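You operate a simulated robot arm through the tools that you are given. There is no shell and no other tool. Be economical: measure what you need, move in short steps, check, and stop when the job is done.

Carry out the task below with a simulated robot arm. There is one attempt and no reset: what you move stays moved.

TASK
Shut the lifter down with the boom pinned at the top.
Fine: mode switch to HAND, up to 1800 mm with nothing under the boom, main key off. Mast pin home, drive switch off, then try the lower button: it must show DEAD. Let nothing drop and knock nothing over.
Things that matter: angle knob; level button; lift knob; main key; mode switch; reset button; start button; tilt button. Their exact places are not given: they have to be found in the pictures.

Only the result counts: the job must be done as asked and must still hold three seconds after the hand-in. Knocking over, shifting, dropping, spilling or breaking anything else fails it.

THE ROBOT
A 7-joint arm with a two-finger parallel gripper on a trunk, on a base that drives. Base frame: it is fixed to the floor where the robot stands at the start and does not move with it; the origin is under the middle of the robot, x ahead of it, y to its left, z up; the surface under the hand at the start is at about z = 92. Lengths are in cm, angles in rad, forces in N, time in s.
With the tool pointing down near the work surface it reaches from about 18 to 72 cm from the robot's upright axis, wherever it stands. Its first joint turns from -2.897 to 2.897 rad. Places, roughly: angle knob [50, -30, 100]; level button [40, -10, 90]; lift knob [50, -20, 100]; main key [50, 10, 100]; mode switch [50, 0, 100]; reset button [40, -30, 90]; start button [40, -20, 90]; tilt button [40, 0, 90]. Payload 1.57 kg.
The tool frame sits at the grasp point between the pads (the TCP): z along the fingers, y along the line on which they close. The tips reach 3 cm beyond it. Largest opening 11 cm; finger width 2.4, thickness 1.2; the body of the gripper, 4.8 by 11.2 cm, starts 7.8 cm behind the TCP.
Orientation is that of the tool frame in the base frame, as [roll, pitch, yaw] about the fixed x, y, z axes, in that order (R = Rz(yaw) Ry(pitch) Rx(roll)). With the fingers straight down and closing along the base's y, the tool's x points along the base's -x, its y along +y and its z along -z.

THE INTERFACE
- The arm moves only by the tool apply_moves. Its argument "plan" is text: rows parted by semicolons, each of 7 numbers parted by spaces: the shift along the base's x, y, z in cm, then the turn, a rotation vector about the base's x, y, z in rad, then the opening, from 0 (shut) to 1 (fully open). In form: x y z wx wy wz claw; .... A call has 1 to 12 rows; each row is the pose to reach, as a shift and turn from the pose commanded when the call began. Each row takes 0.2 s and may step no farther than 5 cm and 0.15 rad from the row before; otherwise, or with a gripper value out of range, the whole call is refused. A pose out of reach is approached as far as the arm can. The call stops where the force on the tool passes 40 N (or 10 N more than at its start, if that is more) or the arm is blocked; 0.2 s more then pass. The fingers move at their own pace (about 4.5 cm/s each) and stop on an object; they squeeze with about 22 N. The grip force told is the motor's: it shows also when the fingers shut on nothing. Time passes only in rows, and 0.2 s behind the last, so rows that repeat a pose let the fingers close. The reply holds the time, the measured pose of the TCP, the force on the tool along the base axes, the opening and the grip force, in the units named above and with some noise, with the torque about the TCP (base axes, N m) and any sound that the robot's microphone picked up, and new pictures: "pictures" is both (left out), scene, wrist or none.
- Cameras (640 x 400 px; columns grow to the right, rows downward): "scene" is now at [1.41, 12.23, 153.9]; the picture's right is [-0.39, -0.92, 0.00], its down [-0.65, 0.28, -0.71] and it looks along [0.65, -0.28, -0.71] (base axes); focal length 275 px, centre (320, 200). "wrist" rides on the gripper at [7, 1.6, -14.1] in the tool frame; the picture's right is [-0.23, 0.97, 0.00], its down [-0.86, -0.20, -0.48] and it looks along [-0.47, -0.11, 0.88] (tool axes); focal length 222 px, centre (320, 200).
- raise_lower(by): slides the trunk up (or, below 0, down) by that many cm; the arm and the scene camera ride with it, the base frame stays. It gives what a move gives, with no picture.
- drive_base(legs): drives the robot by 1 to 6 legs, each [ahead, turn to the left] in cm and rad, along the robot's own axes; the way and the turn of a leg run together, so that a leg with both is an arc; at most 150 cm and 3.142 rad a leg. The arm and the cameras ride along, it lands a little off, and it stops where it bumps. It gives what a move gives, and a new picture of the scene camera.
- turn_head(pan, tilt): turns the head with the scene camera to pan (to the left, within 2.705 rad either way) and tilt (down, from -0.506 to 1.204), counted from straight ahead of the robot. It gives what a move gives, and a new picture of the scene camera.
- probe_pixels(camera, pixels): there is no depth. For up to 12 entries [column, row, z] of the newest picture of that camera ("zoom" is the newest enlarged one), the place [x, y] in the base frame at which the ray of that pixel passes the height z, good to about 0.2 cm. It takes no simulated time.
- close_up(camera, box): a new picture of the part [left, top, right, bottom] of that camera's present view, enlarged. It takes no simulated time.
- close_job(): hands the job in; it is judged then, once.

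Go step by step. Measure first, check grasps and placings, and put right what went wrong. The budget is 80 turns and 260 pictures, counting those below and the enlarged ones. Unless the task says otherwise, let go and move clear before handing in, and close with one line.

The tools are called after "Call:" by a JSON object that holds its "method" and its "body". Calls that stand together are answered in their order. apply_moves: Moves the arm, as the interface text tells. Its arguments: {"type":"object","properties":{"plan":{"type":"string"},"pictures":{"type":"string","enum":["both","scene","wrist","none"]}},"required":["plan"]} The other tools are called the same way: raise_lower (by) slides the trunk up or down; drive_base (legs) drives the base; turn_head (pan, tilt) turns the head that bears the scene camera; probe_pixels (camera, pixels) gives the place at which the rays of pixels pass given heights; close_up (camera, box) takes an enlarged picture of a part of a camera's view; close_job () hands the job in.

At the start:

```text
clock: 0.0
ee_pos: [43.15, 1.38, 120.38]
orientation: [-3.141, -0.002, 3.141]
contact_force: [0.7, -1.2, 0.3]
ft_torque: [-0.01, -0.01, 0.02]
gripper_width: 11.0
grasp_force: 0.0
trunk travel left (down, up): [-47.5, 11.5]
robot x, y, heading: [-0.15, 0.22, 0.001]
head pan, tilt: [-0.405, 0.784]
```

scene: 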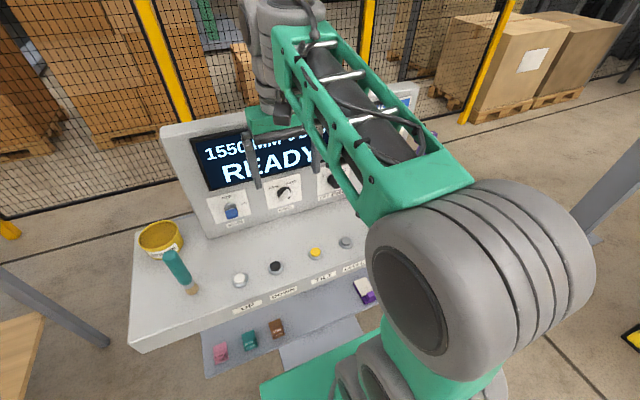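
wrist: 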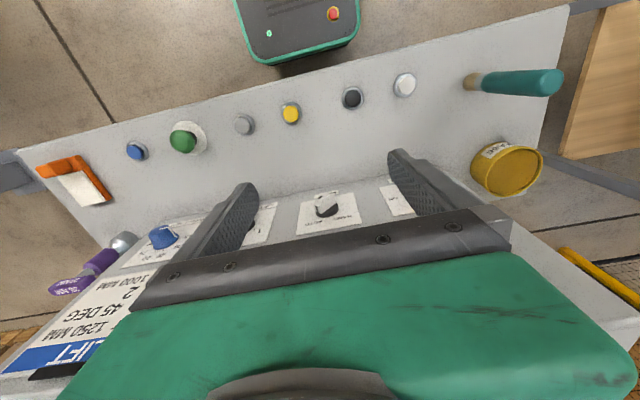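

The console shows a display (READY, 1550 mm) and a row of buttons, with the arm hiding part. I'll enlarge the views to read the labels.

Call:
{"method": "close_up", "body": {"camera": "scene", "box": [120, 120, 380, 380]}}

Call:
{"method": "close_up", "body": {"camera": "wrist", "box": [0, 60, 320, 380]}}

Call:
{"method": "close_up", "body": {"camera": "wrist", "box": [260, 40, 600, 260]}}

Call:
{"method": "turn_head", "body": {"pan": -0.7, "tilt": 0.6}}

```text
1.54 times, centred on (250, 250) of scene
```

zoom: 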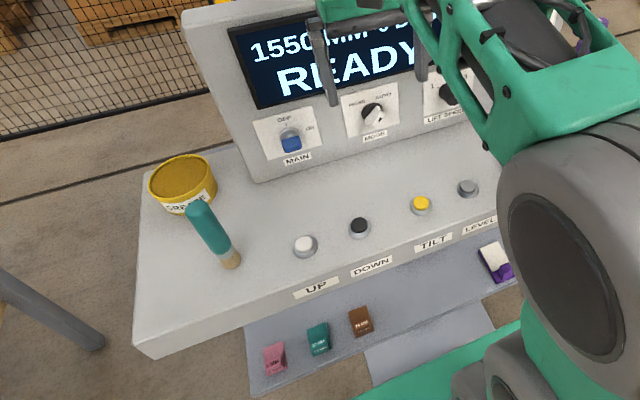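

```text
1.25 times, centred on (160, 220) of wrist
```

zoom: 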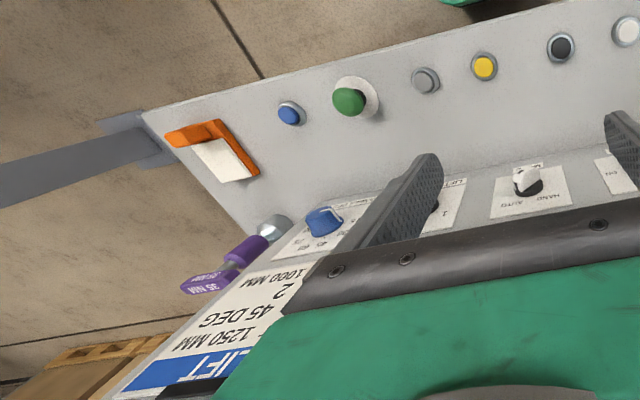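

```text
1.82 times, centred on (430, 150) of wrist
```

zoom: 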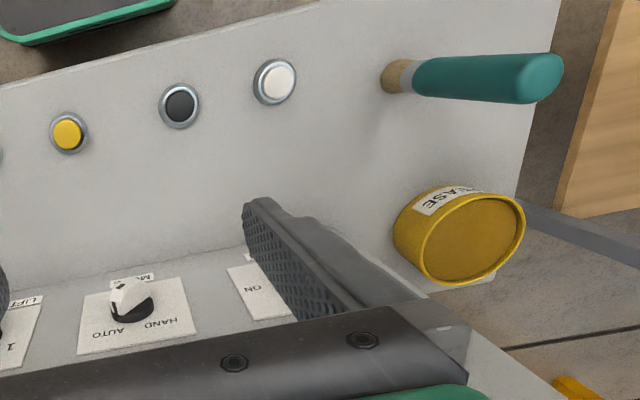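

```text
clock: 0.8
ee_pos: [43.16, 1.38, 120.34]
orientation: [3.141, -0.001, 3.141]
contact_force: [-0.3, -0.3, 0.5]
ft_torque: [0.01, -0.01, -0.01]
gripper_width: 10.98
grasp_force: 0.0
trunk travel left (down, up): [-47.5, 11.5]
robot x, y, heading: [-0.13, 0.09, -0.002]
head pan, tilt: [-0.7, 0.6]
```

scene: 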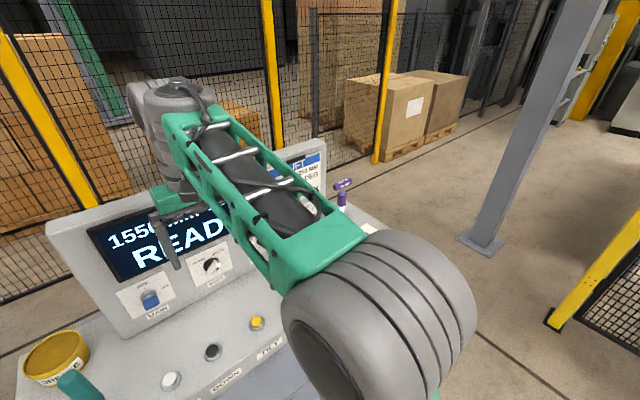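

The panel has MAIN key, MODE (AUTO now), lift speed and other knobs; the lifter itself isn't found yet. I'll look around for the boom, mast pin and drive switch.

Call:
{"method": "turn_head", "body": {"pan": 0.6, "tilt": 0.3}}

Call:
{"method": "turn_head", "body": {"pan": 1.8, "tilt": 0.3}}

Call:
{"method": "turn_head", "body": {"pan": -1.7, "tilt": 0.3}}

Call:
{"method": "turn_head", "body": {"pan": -2.7, "tilt": 0.3}}

Call:
{"method": "turn_head", "body": {"pan": 0.0, "tilt": 0.1}}

```text
clock: 2.3
ee_pos: [43.11, 1.45, 120.46]
orientation: [3.141, 0.0, -3.139]
contact_force: [1.0, -0.1, 0.6]
ft_torque: [-0.03, 0.0, -0.03]
gripper_width: 11.0
grasp_force: 0.1
trunk travel left (down, up): [-47.5, 11.5]
robot x, y, heading: [0.18, -0.09, 0.003]
head pan, tilt: [0.6, 0.3]
```

scene: 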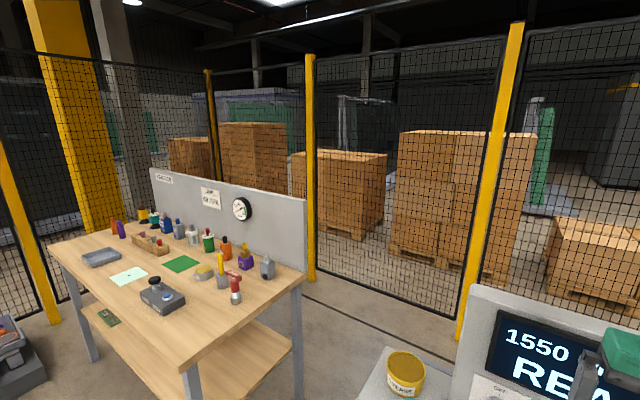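

```text
clock: 3.7
ee_pos: [43.18, 1.42, 120.41]
orientation: [3.141, 0.0, -3.141]
contact_force: [0.3, 0.0, -0.5]
ft_torque: [0.0, 0.02, -0.01]
gripper_width: 11.02
grasp_force: 0.1
trunk travel left (down, up): [-47.5, 11.5]
robot x, y, heading: [-0.33, 0.02, -0.0]
head pan, tilt: [1.799, 0.3]
```

scene: 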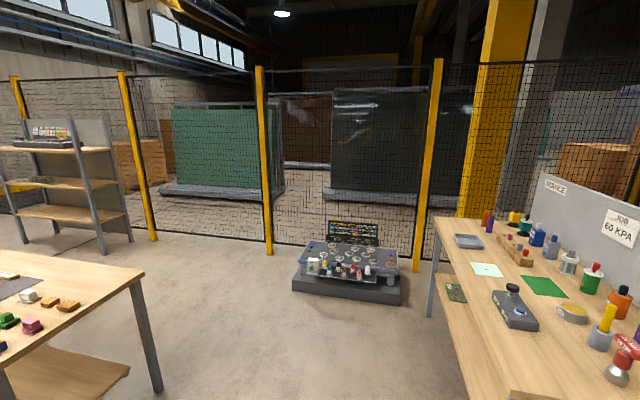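

```text
clock: 6.6
ee_pos: [43.2, 1.44, 120.41]
orientation: [-3.14, 0.0, 3.14]
contact_force: [0.2, -0.5, 0.7]
ft_torque: [0.03, 0.0, -0.01]
gripper_width: 10.99
grasp_force: 0.1
trunk travel left (down, up): [-47.5, 11.5]
robot x, y, heading: [0.04, -0.02, 0.002]
head pan, tilt: [-1.7, 0.3]
```

scene: 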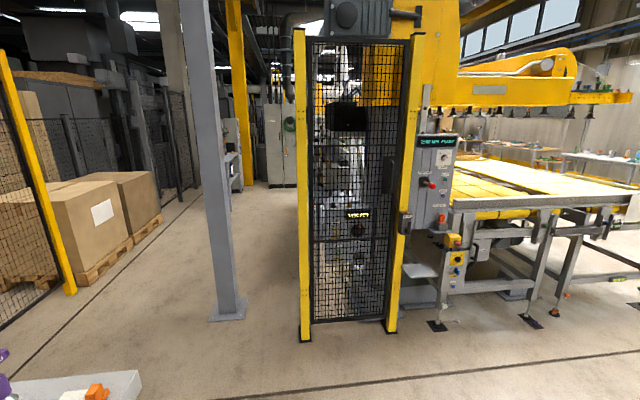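

```text
clock: 7.9
ee_pos: [43.14, 1.36, 120.35]
orientation: [3.141, 0.0, -3.141]
contact_force: [-0.8, 0.7, -0.2]
ft_torque: [-0.02, 0.01, 0.01]
gripper_width: 11.03
grasp_force: 0.2
trunk travel left (down, up): [-47.5, 11.5]
robot x, y, heading: [0.16, 0.06, -0.0]
head pan, tilt: [-2.7, 0.3]
```

scene: 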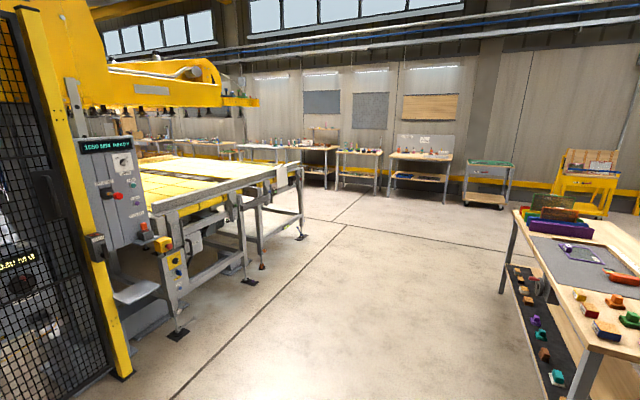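

```text
clock: 10.3
ee_pos: [43.22, 1.43, 120.32]
orientation: [3.141, 0.0, 3.14]
contact_force: [-0.5, 0.0, -0.2]
ft_torque: [0.01, -0.02, -0.03]
gripper_width: 11.02
grasp_force: 0.0
trunk travel left (down, up): [-47.5, 11.5]
robot x, y, heading: [-0.1, 0.08, 0.001]
head pan, tilt: [0.0, 0.099]
```

scene: 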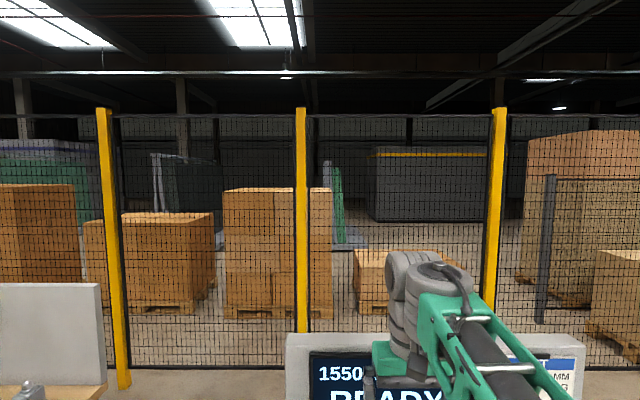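

The yellow machine to the right (pixels ~430,150 earlier) is the lifter, with its own control box. I'll turn to it and enlarge.

Call:
{"method": "turn_head", "body": {"pan": -2.1, "tilt": 0.25}}

Call:
{"method": "close_up", "body": {"camera": "scene", "box": [180, 100, 340, 200]}}

Call:
{"method": "close_up", "body": {"camera": "scene", "box": [200, 180, 360, 340]}}

Call:
{"method": "close_up", "body": {"camera": "scene", "box": [60, 0, 320, 160]}}

```text
clock: 12.3
ee_pos: [43.17, 1.5, 120.49]
orientation: [-3.14, 0.0, 3.141]
contact_force: [-0.1, 0.4, 0.7]
ft_torque: [-0.01, 0.01, 0.0]
gripper_width: 11.02
grasp_force: 0.1
trunk travel left (down, up): [-47.5, 11.5]
robot x, y, heading: [0.21, -0.12, -0.003]
head pan, tilt: [-2.1, 0.25]
```

scene: 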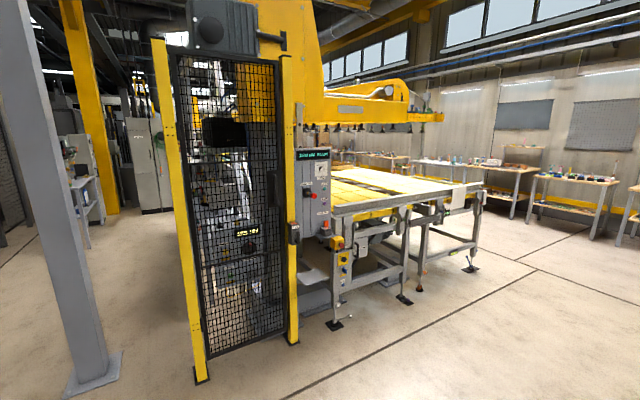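

```text
4.00 times, centred on (260, 150) of scene
```

zoom: 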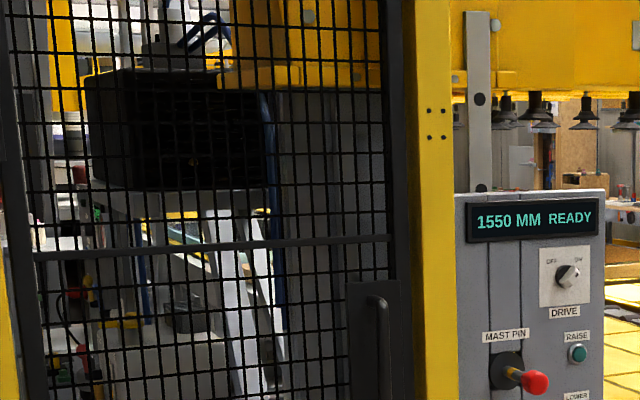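

```text
2.50 times, centred on (280, 260) of scene
```

zoom: 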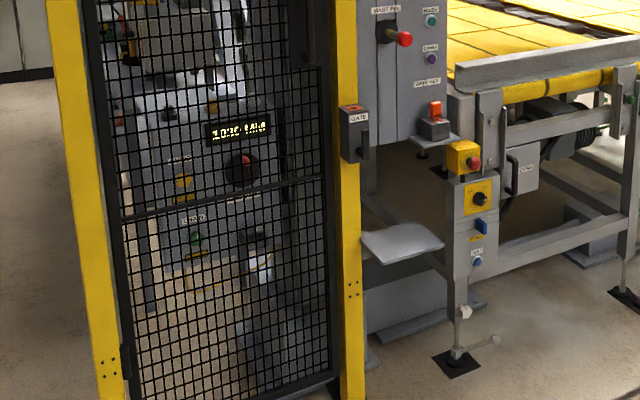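

```text
2.46 times, centred on (190, 80) of scene
```

zoom: 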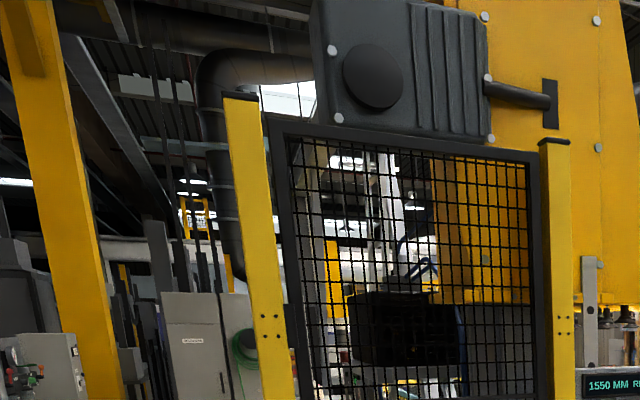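

The lifter's box has DRIVE switch, MAST PIN, RAISE and LOWER, with 1550 MM READY. First I'll zoom on it finely and on what lies under the boom, then return to the console.

Call:
{"method": "close_up", "body": {"camera": "scene", "box": [290, 140, 350, 250]}}

Call:
{"method": "close_up", "body": {"camera": "scene", "box": [310, 70, 490, 210]}}

Call:
{"method": "turn_head", "body": {"pan": -0.25, "tilt": 0.85}}

Call:
{"method": "probe_pixels", "body": {"camera": "wrist", "pixels": [[404, 84, 93], [351, 97, 93], [290, 113, 93], [244, 124, 93], [184, 138, 93], [137, 152, 93], [326, 205, 100], [163, 236, 100], [468, 82, 93]]}}

```text
3.64 times, centred on (320, 195) of scene
```

zoom: 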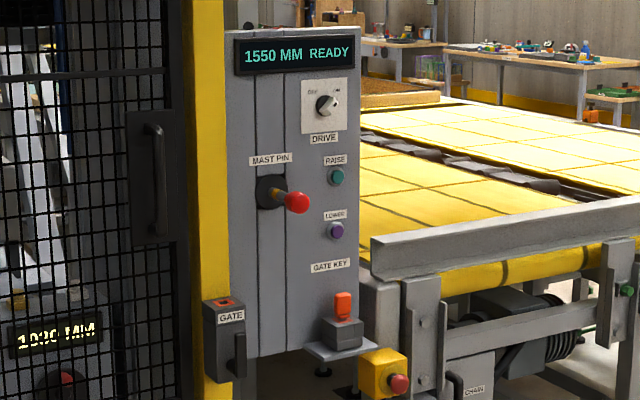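

```text
2.86 times, centred on (400, 140) of scene
```

zoom: 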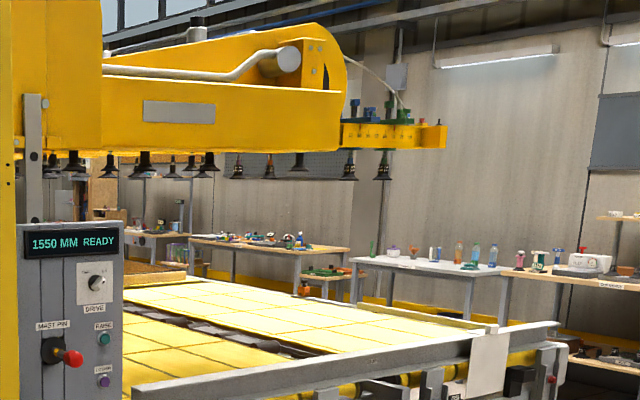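

```text
clock: 14.1
ee_pos: [43.22, 1.36, 120.36]
orientation: [-3.14, 0.0, -3.141]
contact_force: [0.1, 0.4, 0.5]
ft_torque: [-0.03, 0.01, 0.01]
gripper_width: 10.98
grasp_force: 0.0
trunk travel left (down, up): [-47.5, 11.5]
robot x, y, heading: [-0.24, -0.38, -0.004]
head pan, tilt: [-0.25, 0.85]
```

scene: 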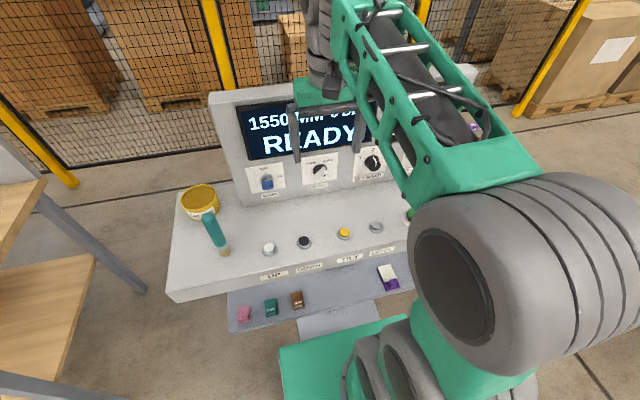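

```text
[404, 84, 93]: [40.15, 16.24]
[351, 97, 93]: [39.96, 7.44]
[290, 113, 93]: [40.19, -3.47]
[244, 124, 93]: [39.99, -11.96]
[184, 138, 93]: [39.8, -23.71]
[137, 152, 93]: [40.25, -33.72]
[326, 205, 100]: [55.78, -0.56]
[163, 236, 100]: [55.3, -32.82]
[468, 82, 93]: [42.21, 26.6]
```

Button caps probe to x≈40 and y≈16 (UP), 7.4 (DOWN), −3.5, −12, −23.7, −33.7; knobs near x≈56, z≈100. I'll read the sign and tilt the hand toward the panel to get a good second view.

Call:
{"method": "apply_moves", "body": {"plan": "-2 0 2 0 -0.15 0 0.6;-4 0 4 0 -0.3 0 0.6;-5 0 5 0 -0.45 0 0.6;-5 0 5 0 -0.6 0 0.6;-5 0 5 0 -0.75 0 0.6;-5 0 5 0 -0.9 0 0.6"}}

Call:
{"method": "close_up", "body": {"camera": "wrist", "box": [0, 0, 640, 400]}}

```text
clock: 15.1
ee_pos: [42.21, 2.43, 114.51]
orientation: [3.093, 0.273, -3.118]
contact_force: [-1.6, 0.3, 0.3]
ft_torque: [0.01, -0.11, 0.01]
gripper_width: 6.58
grasp_force: 0.1
out of reach, approached as far as the arm can: row 5
trunk travel left (down, up): [-47.5, 11.5]
robot x, y, heading: [-0.3, -0.02, 0.001]
head pan, tilt: [-0.25, 0.85]
stopped in row 5: the arm was blocked; the commanded pose is now the measured one
```

scene: 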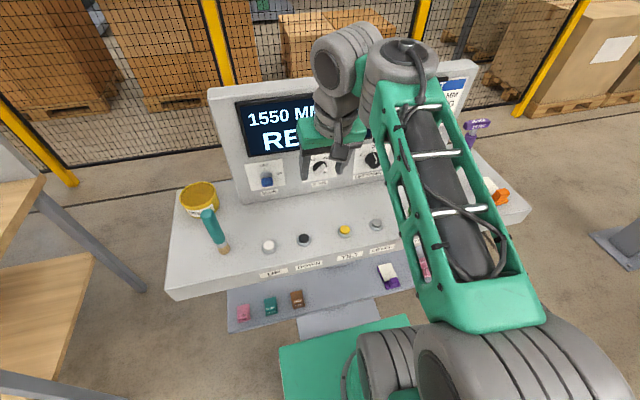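
wrist: 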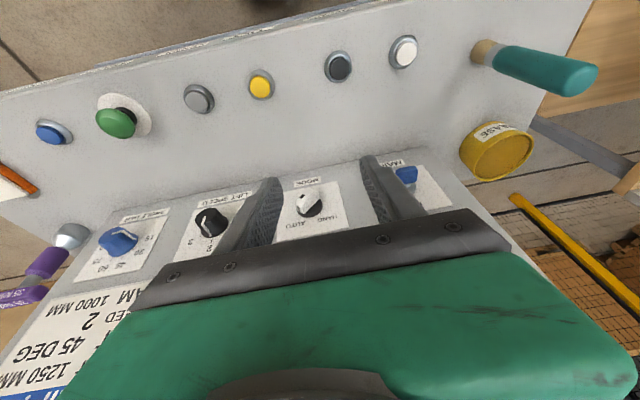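

```text
1.00 times, centred on (320, 200) of wrist (not enlarged: the box is as wide or as high as the picture)
```

zoom: 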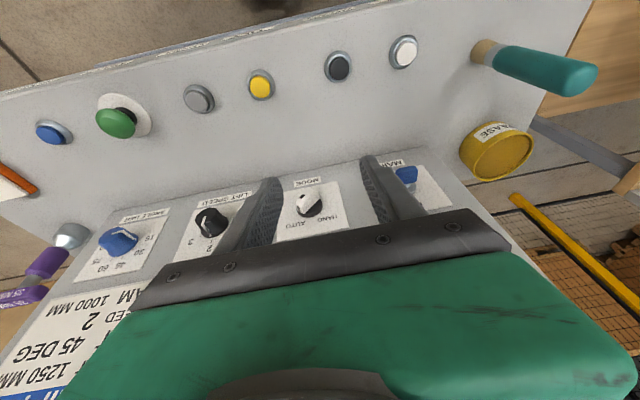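

The arm hit its limit close-in; it needs standoff. I'll probe the knobs in this second view for triangulation, then back the base up.

Call:
{"method": "probe_pixels", "body": {"camera": "wrist", "pixels": [[308, 204, 98], [308, 204, 100], [308, 204, 104], [120, 240, 98], [120, 240, 104], [406, 174, 98], [406, 174, 104], [403, 51, 92], [403, 51, 94], [338, 66, 92], [338, 66, 94]]}}

Call:
{"method": "drive_base", "body": {"legs": [[-22, 0]]}}

```text
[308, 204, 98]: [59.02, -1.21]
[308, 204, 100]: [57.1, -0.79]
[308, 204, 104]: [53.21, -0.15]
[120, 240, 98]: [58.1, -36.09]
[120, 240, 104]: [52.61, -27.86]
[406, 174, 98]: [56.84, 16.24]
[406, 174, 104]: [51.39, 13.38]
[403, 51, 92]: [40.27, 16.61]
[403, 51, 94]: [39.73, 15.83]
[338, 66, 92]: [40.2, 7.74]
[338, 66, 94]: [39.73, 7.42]
```

```text
clock: 16.8
ee_pos: [20.52, 2.75, 114.58]
orientation: [3.09, 0.249, -3.107]
contact_force: [1.2, 0.0, -0.3]
ft_torque: [-0.02, 0.04, -0.02]
gripper_width: 6.59
grasp_force: 0.1
trunk travel left (down, up): [-47.5, 11.5]
robot x, y, heading: [-22.05, -0.05, -0.001]
head pan, tilt: [-0.25, 0.85]
```

scene: 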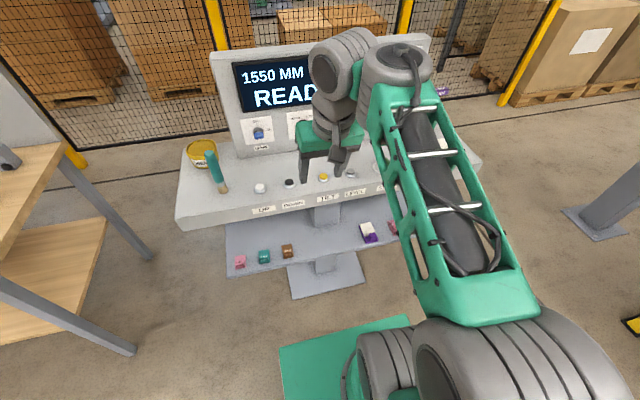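

Mode knob triangulates to about (53.9, −0.2, 103.4). Now I'll extend the arm forward while pitching the hand toward the panel.

Call:
{"method": "apply_moves", "body": {"plan": "4 -0.5 0 0 0 0 0.6;8 -1 0 0 -0.1 0 0.6;11 -1 0 0 -0.25 0 0.6;13 -1 0 0 -0.4 0 0.6;15 -1 0 0 -0.55 0 0.6;15 -1 0 0 -0.7 0 0.6;15 -1 0 0 -0.85 0 0.6;15 -1 0 0 -0.95 0 0.6"}}

```text
clock: 18.6
ee_pos: [35.53, 1.74, 114.6]
orientation: [-3.118, 1.199, -3.051]
contact_force: [0.0, 0.5, 0.0]
ft_torque: [0.02, 0.01, 0.0]
gripper_width: 6.61
grasp_force: 0.1
trunk travel left (down, up): [-47.5, 11.5]
robot x, y, heading: [-22.01, -0.14, -0.001]
head pan, tilt: [-0.25, 0.85]
```

scene: 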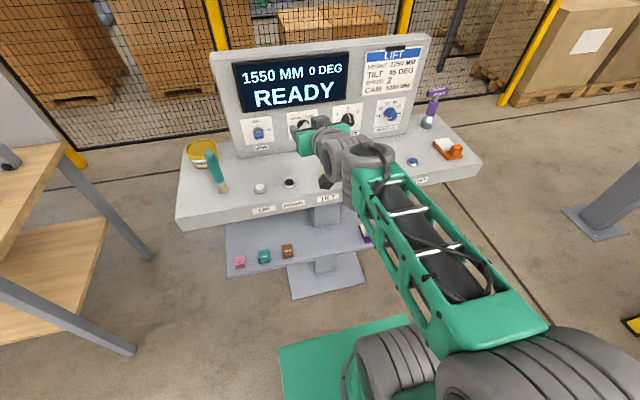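
wrist: 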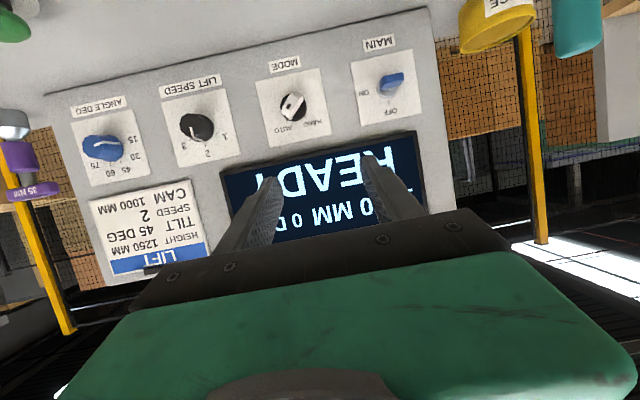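

Now all four knobs are visible (inverted in the wrist view). I'll zoom in on them and probe for second-view triangulation.

Call:
{"method": "close_up", "body": {"camera": "wrist", "box": [240, 20, 440, 160]}}

Call:
{"method": "close_up", "body": {"camera": "scene", "box": [170, 30, 490, 230]}}

Call:
{"method": "probe_pixels", "body": {"camera": "wrist", "pixels": [[292, 107, 100], [292, 107, 104], [292, 107, 108], [388, 84, 100], [388, 84, 104], [388, 84, 108], [198, 127, 104], [103, 148, 104], [300, 143, 106]]}}

Call:
{"method": "probe_pixels", "body": {"camera": "scene", "pixels": [[300, 127, 100], [300, 127, 104], [258, 133, 100], [258, 133, 104], [347, 121, 100], [347, 121, 104], [391, 113, 100], [391, 113, 104], [260, 187, 93], [290, 183, 93]]}}

```text
2.86 times, centred on (340, 90) of wrist
```

zoom: 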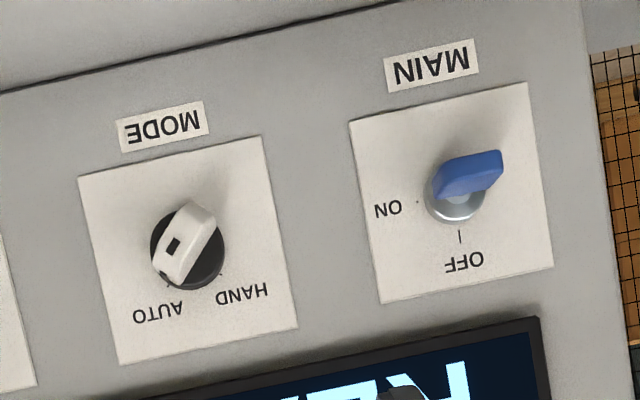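

```text
2.00 times, centred on (330, 130) of scene
```

zoom: 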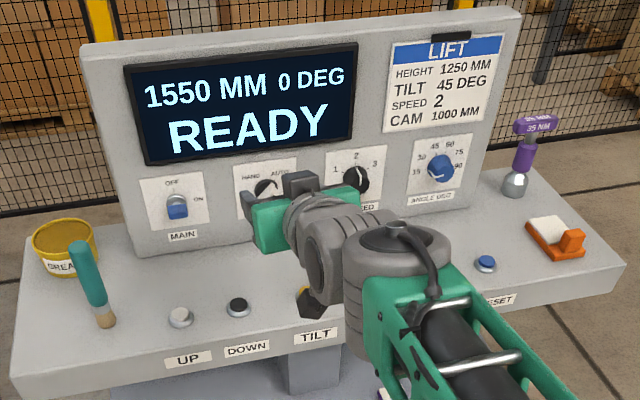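

```text
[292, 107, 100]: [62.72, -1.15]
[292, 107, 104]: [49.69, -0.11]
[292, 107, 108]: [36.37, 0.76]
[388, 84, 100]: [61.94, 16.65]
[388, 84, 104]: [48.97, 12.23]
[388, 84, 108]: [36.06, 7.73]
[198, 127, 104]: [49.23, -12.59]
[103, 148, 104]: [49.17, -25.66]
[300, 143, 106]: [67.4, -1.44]
```

```text
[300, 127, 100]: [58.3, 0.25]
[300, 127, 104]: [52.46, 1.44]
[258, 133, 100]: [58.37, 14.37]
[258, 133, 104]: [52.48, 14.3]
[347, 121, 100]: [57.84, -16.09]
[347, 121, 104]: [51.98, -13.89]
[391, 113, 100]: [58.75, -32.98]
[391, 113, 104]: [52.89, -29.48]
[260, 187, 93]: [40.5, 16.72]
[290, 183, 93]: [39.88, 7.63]
```

I'll triangulate the sign's corners between both cameras to get the panel's slope.

Call:
{"method": "probe_pixels", "body": {"camera": "wrist", "pixels": [[190, 178, 108], [190, 178, 112], [208, 256, 116], [208, 256, 122], [88, 203, 108], [88, 203, 112]]}}

Call:
{"method": "probe_pixels", "body": {"camera": "scene", "pixels": [[362, 97, 108], [362, 97, 112], [365.5, 52, 116], [365.5, 52, 122], [244, 157, 92], [244, 157, 93], [412, 90, 108], [412, 90, 112]]}}

```text
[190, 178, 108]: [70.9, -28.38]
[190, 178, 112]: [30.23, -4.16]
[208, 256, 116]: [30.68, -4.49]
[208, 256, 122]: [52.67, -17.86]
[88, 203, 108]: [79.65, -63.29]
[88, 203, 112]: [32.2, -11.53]
```

```text
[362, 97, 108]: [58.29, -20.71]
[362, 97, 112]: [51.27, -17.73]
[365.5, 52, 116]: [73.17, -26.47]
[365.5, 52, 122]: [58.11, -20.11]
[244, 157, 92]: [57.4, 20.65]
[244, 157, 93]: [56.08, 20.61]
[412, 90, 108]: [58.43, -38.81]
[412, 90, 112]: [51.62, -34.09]
```

The panel is about vertical at x≈56 and the mode pointer bar leans ~40° right (AUTO); HAND is ~40° left. I'll level the hand in front of the mode knob first.

Call:
{"method": "apply_moves", "body": {"plan": "2 -1 -3 0 -0.09 -0.02 0.6;3 -2 -6 0 -0.18 -0.04 0.6;4 -2.2 -9 0 -0.27 -0.066 0.5;4.5 -2.2 -11.6 0 -0.27 -0.066 0.45;4.5 -2.2 -11.6 0 -0.27 -0.066 0.4"}}

Call:
{"method": "apply_moves", "body": {"plan": "0 0 0 0.14 0 0 0.4;0 0 0 0.28 0 0 0.4;0 0 0 0.42 0 0 0.4;0 0 0 0.56 0 0 0.4;0 0 0 0.67 0 0 0.4"}}

Call:
{"method": "close_up", "body": {"camera": "wrist", "box": [160, 40, 480, 240]}}

```text
clock: 19.8
ee_pos: [40.09, -0.43, 102.93]
orientation: [-2.971, 1.468, -2.972]
contact_force: [1.3, 0.2, -0.1]
ft_torque: [0.01, 0.02, 0.0]
gripper_width: 4.41
grasp_force: 0.1
trunk travel left (down, up): [-47.5, 11.5]
robot x, y, heading: [-22.11, 0.13, -0.003]
head pan, tilt: [-0.25, 0.85]
```

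scene: 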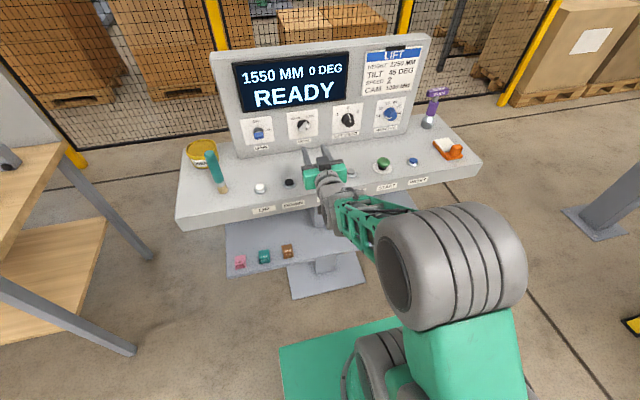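
wrist: 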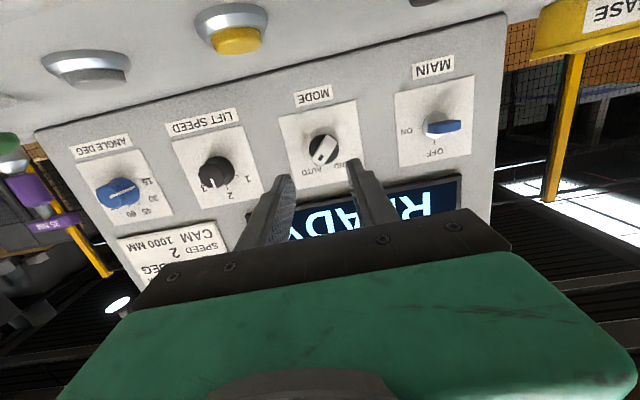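

```text
clock: 21.0
ee_pos: [40.07, -0.49, 102.89]
orientation: [1.706, 0.909, 1.74]
contact_force: [0.2, 0.4, 0.5]
ft_torque: [-0.02, 0.0, -0.03]
gripper_width: 4.4
grasp_force: 0.0
trunk travel left (down, up): [-47.5, 11.5]
robot x, y, heading: [-21.84, 0.29, 0.002]
head pan, tilt: [-0.25, 0.85]
```

scene: 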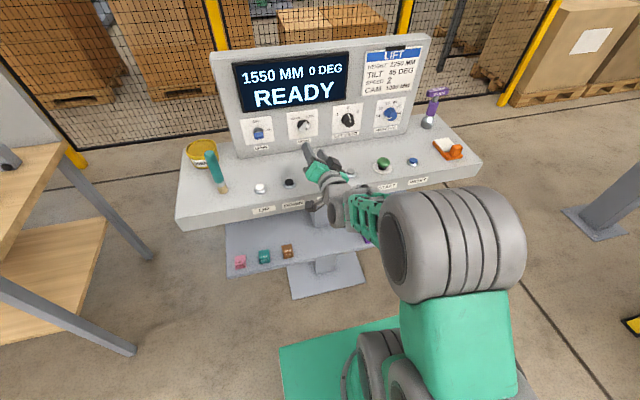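
wrist: 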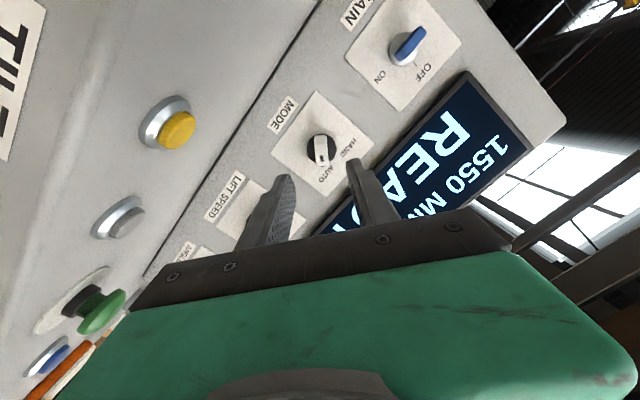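

```text
2.00 times, centred on (320, 140) of wrist
```

zoom: 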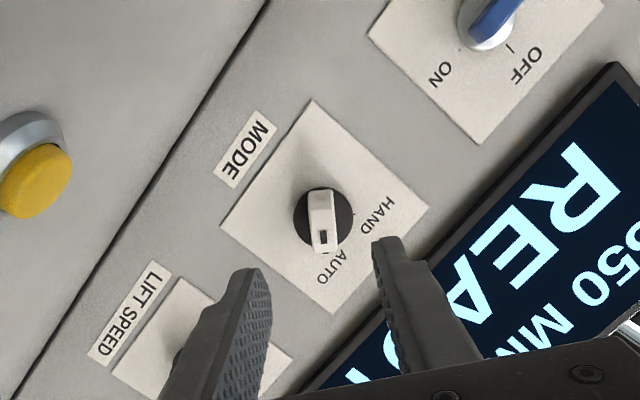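

The bar lines up between the fingers within ~10°. I'll add a bit of roll, correct yaw, and advance to just short of the knob.

Call:
{"method": "apply_moves", "body": {"plan": "2 0.3 -0.3 0.06 0 -0.03 0.4;5 0.3 -0.3 0.12 0 -0.06 0.4;8 0.3 -0.3 0.12 0 -0.06 0.4;9 0.3 -0.3 0.12 0 -0.06 0.4;9 0.3 -0.3 0.12 0 -0.06 0.4"}}

Call:
{"method": "close_up", "body": {"camera": "wrist", "box": [200, 90, 440, 240]}}

```text
clock: 22.2
ee_pos: [49.03, -0.17, 102.62]
orientation: [1.681, 0.794, 1.66]
contact_force: [-1.0, -0.4, 0.5]
ft_torque: [0.03, -0.01, 0.01]
gripper_width: 4.41
grasp_force: 0.0
trunk travel left (down, up): [-47.5, 11.5]
robot x, y, heading: [-22.2, 0.48, 0.003]
head pan, tilt: [-0.25, 0.85]
```

scene: 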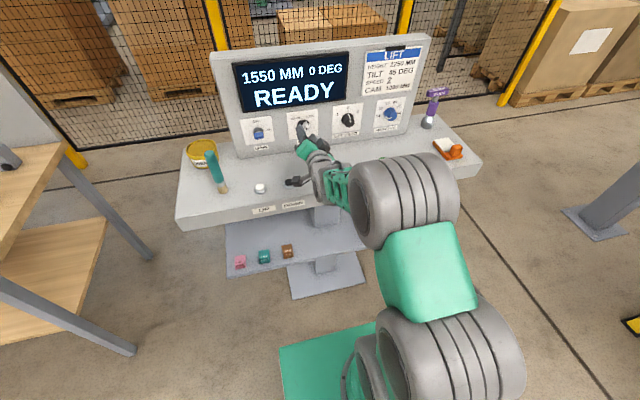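
wrist: 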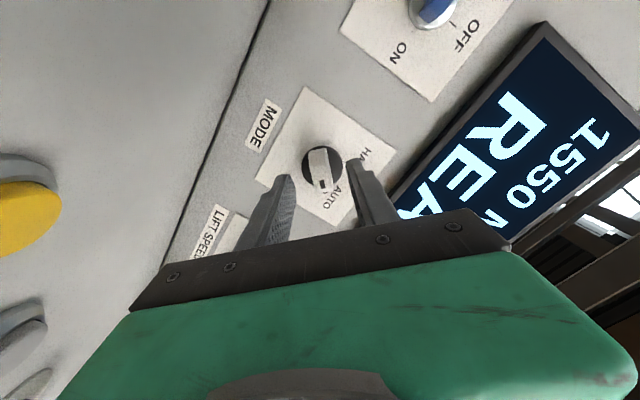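

```text
2.67 times, centred on (320, 165) of wrist
```

zoom: 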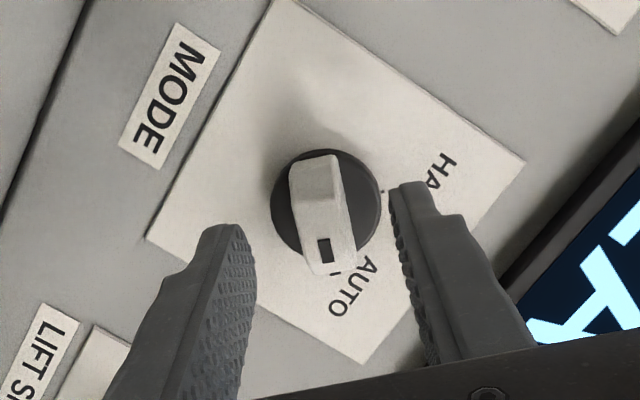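

Alignment is good; I'll advance 3 cm and close on the bar.

Call:
{"method": "apply_moves", "body": {"plan": "1.5 0 0 0 0 0 0.4;3 0 0 0 0 0 0.4;3 0 0 0 0 0 0.1;3 0 0 0 0 0 0;3 0 0 0 0 0 0;3 0 0 0 0 0 0"}}

Call:
{"method": "close_up", "body": {"camera": "wrist", "box": [200, 90, 440, 240]}}

```text
clock: 23.6
ee_pos: [52.18, -0.1, 102.48]
orientation: [1.683, 0.793, 1.662]
contact_force: [-0.1, -0.2, -1.0]
ft_torque: [-0.02, -0.1, 0.0]
gripper_width: 3.98
grasp_force: 44.9
trunk travel left (down, up): [-47.5, 11.5]
robot x, y, heading: [-21.85, -0.25, -0.003]
head pan, tilt: [-0.25, 0.85]
```

scene: 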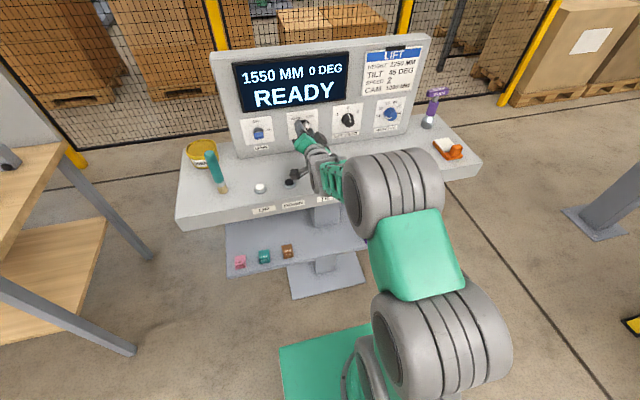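
wrist: 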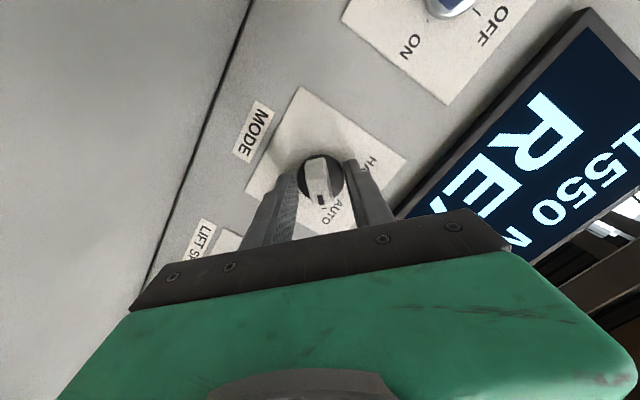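

```text
2.67 times, centred on (320, 165) of wrist
```

zoom: 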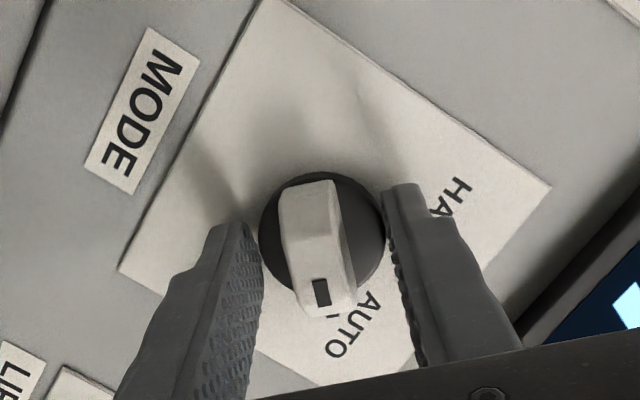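

The fingers hold the round skirt (3.98 cm). I'll try turning counter-clockwise (−x).

Call:
{"method": "apply_moves", "body": {"plan": "0 0 0 -0.14 0 0 0;0 0 0 -0.28 0 0 0;0 0 0 -0.42 0 0 0;0 0 0 -0.56 0 0 0;0 0 0 -0.7 0 0 0;0 0 0 -0.84 0 0 0;0 0 0 -0.98 0 0 0;0 0 0 -1.12 0 0 0;0 0 0 -1.26 0 0 0;0 0 0 -1.4 0 0 0"}}

Call:
{"method": "close_up", "body": {"camera": "wrist", "box": [200, 90, 440, 240]}}

```text
clock: 25.8
ee_pos: [52.12, -0.2, 102.4]
orientation: [-1.615, 0.942, -1.682]
contact_force: [-1.8, 3.2, -9.3]
ft_torque: [-0.02, 1.23, -0.29]
gripper_width: 4.01
grasp_force: 45.0
trunk travel left (down, up): [-47.5, 11.5]
robot x, y, heading: [-22.15, -0.28, -0.002]
head pan, tilt: [-0.25, 0.85]
```

scene: 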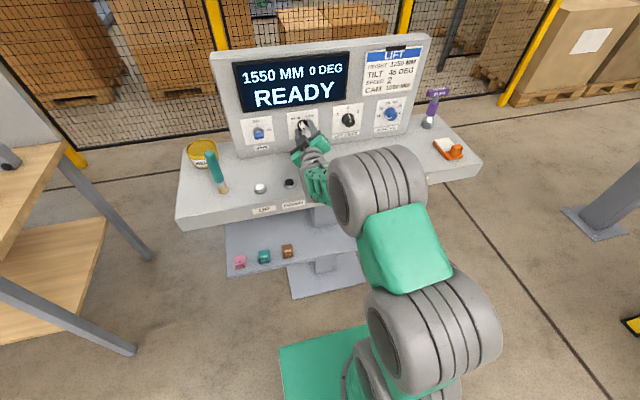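
wrist: 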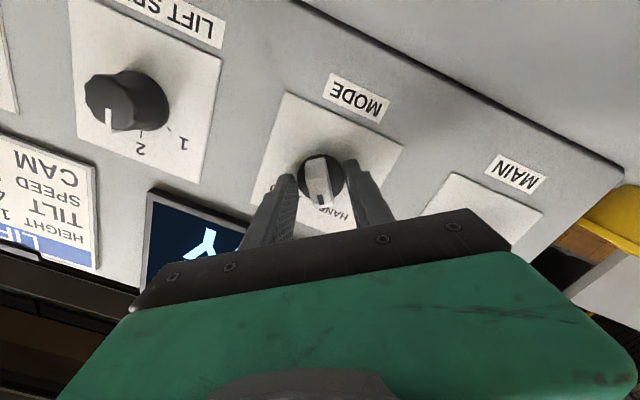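

```text
2.67 times, centred on (320, 165) of wrist
```

zoom: 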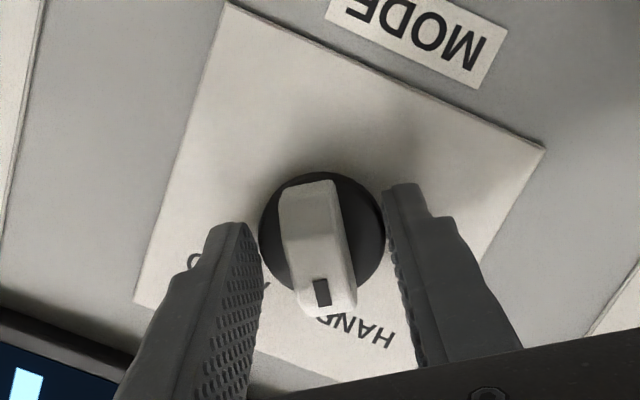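

The knob turned with the hand. I'll let go, back out and look at the pointer.

Call:
{"method": "apply_moves", "body": {"plan": "0 0 0 0 0 0 0.45;0 0 0 0 0 0 0.45;-3 0 0 0 0 0 0.45;-7 0 0 0 0 0 0.45;-10 0 1 0.1 0 0 0.45;-10 0 1 0.25 0 0 0.45;-10 0 1 0.4 0 0 0.45;-10 0 1 0.5 0 0 0.45;-10 0 1 0.6 0 0 0.45"}}

Call:
{"method": "close_up", "body": {"camera": "wrist", "box": [220, 60, 540, 260]}}

Call:
{"method": "close_up", "body": {"camera": "scene", "box": [200, 40, 440, 190]}}

```text
clock: 27.8
ee_pos: [42.05, -0.13, 103.56]
orientation: [-2.764, 1.504, -2.812]
contact_force: [0.1, -0.2, -0.3]
ft_torque: [-0.03, 0.01, 0.0]
gripper_width: 4.97
grasp_force: 0.0
trunk travel left (down, up): [-47.5, 11.5]
robot x, y, heading: [-21.76, -0.1, -0.002]
head pan, tilt: [-0.25, 0.85]
```

scene: 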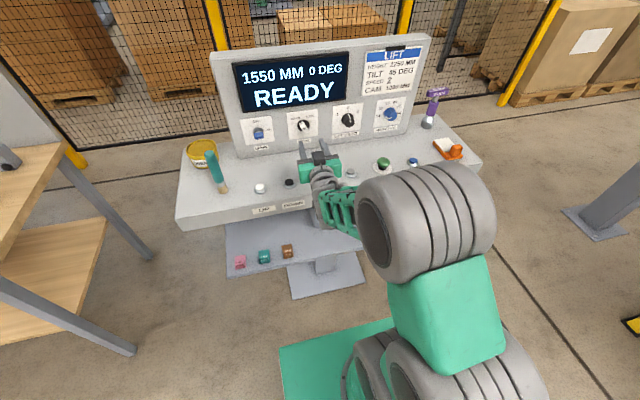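
wrist: 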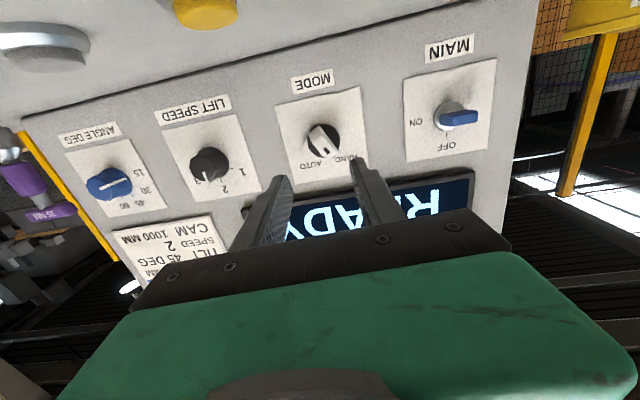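

```text
2.00 times, centred on (380, 160) of wrist
```

zoom: 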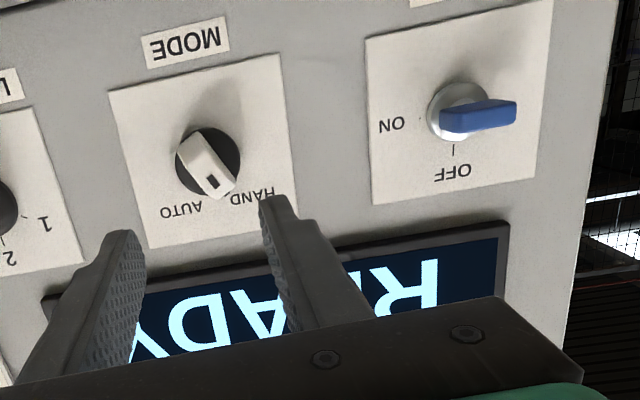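

```text
2.67 times, centred on (320, 115) of scene
```

zoom: 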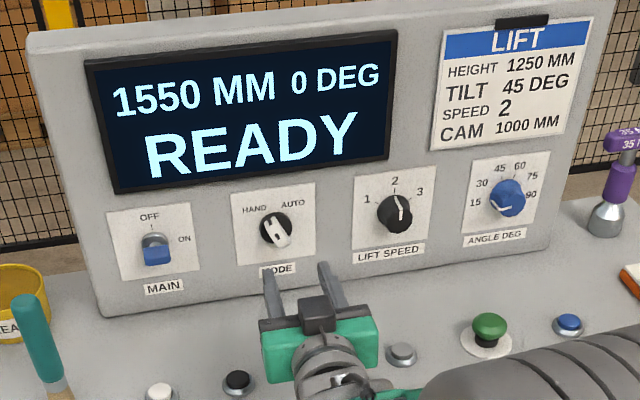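

The mode pointer mark now sits at HAND. Next I'll turn the hand downward, fingers shut, and hover over the UP button at about (40, 16.5).

Call:
{"method": "apply_moves", "body": {"plan": "-3 1 3 0 0.14 0 0.2;-6 3 6 0 0.28 0 0;-7 5 8 0 0.42 0 0;-7 7 9 0 0.56 0 0;-6 9 9 0 0.7 0 0;-5 11 9 0 0.84 0 0;-4 13 8 0 0.98 0 0;-3 15 7 0 1.12 0 0;-2 16.5 5 0 1.26 0 0;-2 16.5 3 0 1.4 0 0;-2 16.5 1 0 1.5 0 0;-2 16.5 0 0 1.5 0 0"}}

Call:
{"method": "close_up", "body": {"camera": "scene", "box": [170, 40, 410, 240]}}

```text
clock: 30.4
ee_pos: [40.06, 16.33, 103.5]
orientation: [-3.093, 0.006, -3.118]
contact_force: [-0.4, 1.0, -0.1]
ft_torque: [-0.03, 0.01, 0.0]
gripper_width: 0.0
grasp_force: 21.4
trunk travel left (down, up): [-47.5, 11.5]
robot x, y, heading: [-21.92, 0.32, -0.0]
head pan, tilt: [-0.25, 0.85]
```

scene: 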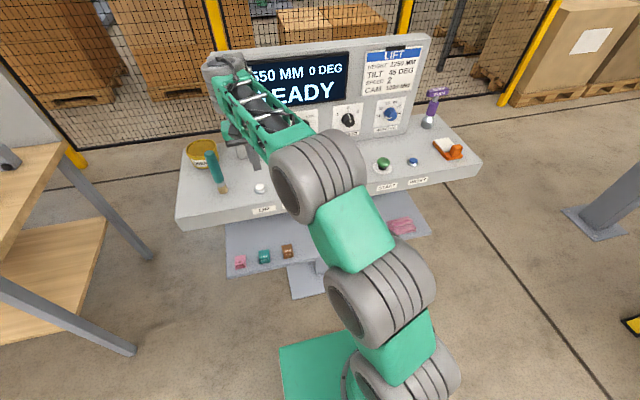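
wrist: 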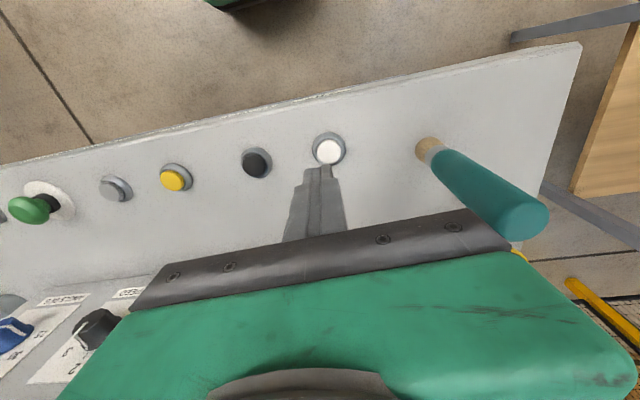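

```text
2.00 times, centred on (290, 140) of scene
```

zoom: 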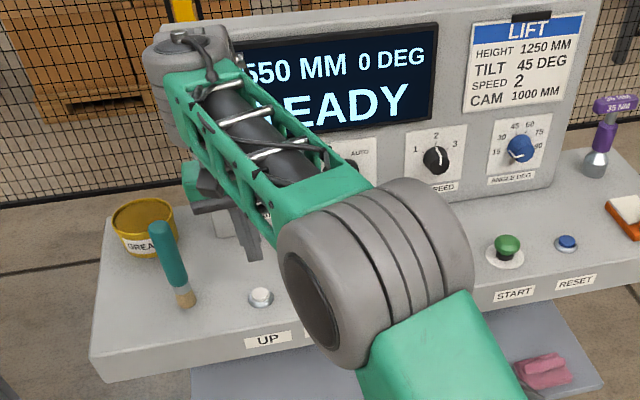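

The hand is over UP; the cap shows at (328,149). I'll probe it for exact aim.

Call:
{"method": "probe_pixels", "body": {"camera": "wrist", "pixels": [[328, 150, 92], [328, 150, 94], [173, 181, 93], [256, 163, 93]]}}

Call:
{"method": "probe_pixels", "body": {"camera": "scene", "pixels": [[260, 188, 92], [260, 188, 94]]}}

```text
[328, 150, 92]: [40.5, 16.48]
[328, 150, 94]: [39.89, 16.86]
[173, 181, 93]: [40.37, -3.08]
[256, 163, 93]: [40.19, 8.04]
```

```text
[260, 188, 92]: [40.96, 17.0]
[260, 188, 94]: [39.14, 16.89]
```

Button cap at about (40.1, 16.7, 93.2). I'll descend to press and watch the display.

Call:
{"method": "apply_moves", "body": {"plan": "0 0.4 -3 0 0 0 0;0 0.4 -6 0 0 0 0;0 0.4 -7 0 0 0 0;0 0.4 -7.3 0 0 0 0", "pictures": "scene"}}

Call:
{"method": "close_up", "body": {"camera": "scene", "box": [170, 40, 410, 240]}}

```text
clock: 31.4
ee_pos: [40.08, 16.74, 96.17]
orientation: [-3.093, 0.008, -3.119]
contact_force: [0.2, 0.3, 1.3]
ft_torque: [0.0, -0.01, -0.02]
gripper_width: 0.03
grasp_force: 21.5
trunk travel left (down, up): [-47.5, 11.5]
robot x, y, heading: [-21.92, 0.24, 0.004]
head pan, tilt: [-0.25, 0.85]
```

scene: 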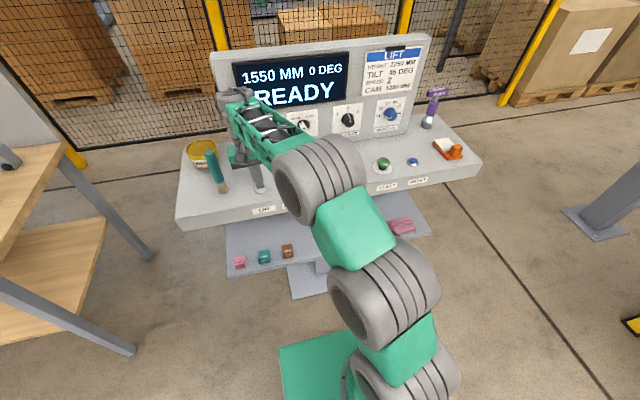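

```text
2.00 times, centred on (290, 140) of scene
```

zoom: 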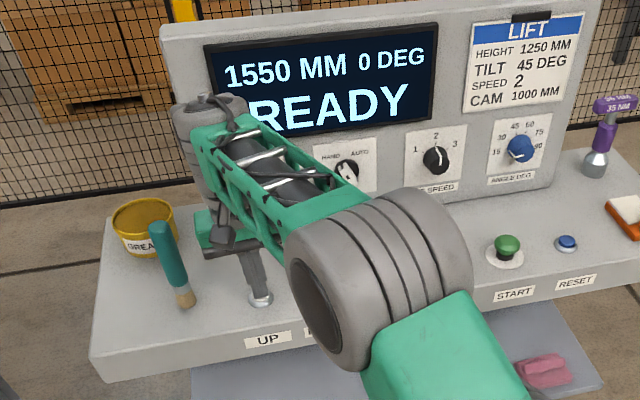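

Just touching at tip z≈93.2. I'll press a little further.

Call:
{"method": "apply_moves", "body": {"plan": "0 0 -0.3 0 0 0 0;0 0 -0.6 0 0 0 0", "pictures": "scene"}}

Call:
{"method": "close_up", "body": {"camera": "scene", "box": [170, 40, 410, 240]}}

```text
clock: 32.0
ee_pos: [40.09, 16.77, 95.91]
orientation: [-3.094, 0.01, -3.119]
contact_force: [1.0, -0.4, 10.8]
ft_torque: [0.03, 0.03, -0.01]
gripper_width: 0.03
grasp_force: 21.4
trunk travel left (down, up): [-47.5, 11.5]
robot x, y, heading: [-22.01, 0.21, 0.004]
head pan, tilt: [-0.25, 0.85]
heard: click
```

scene: 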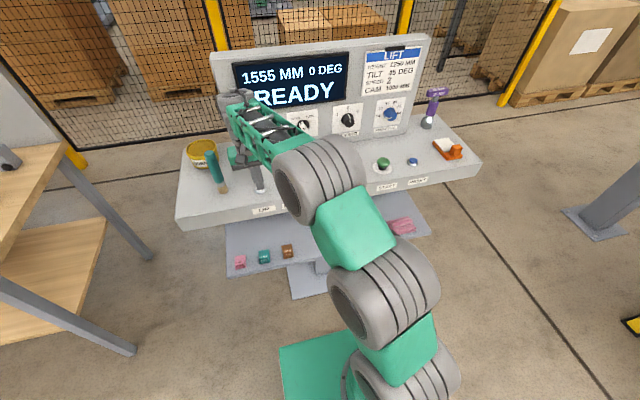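

```text
2.00 times, centred on (290, 140) of scene
```

zoom: 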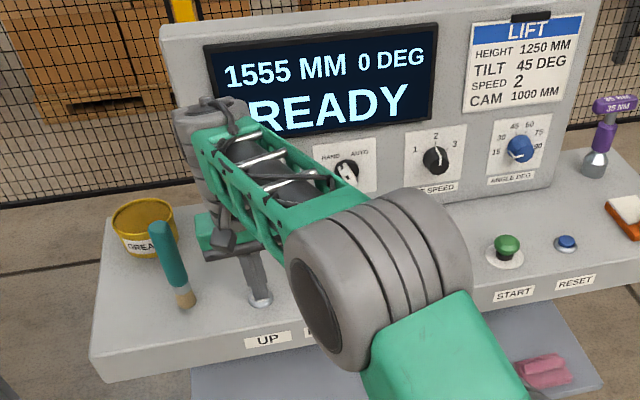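

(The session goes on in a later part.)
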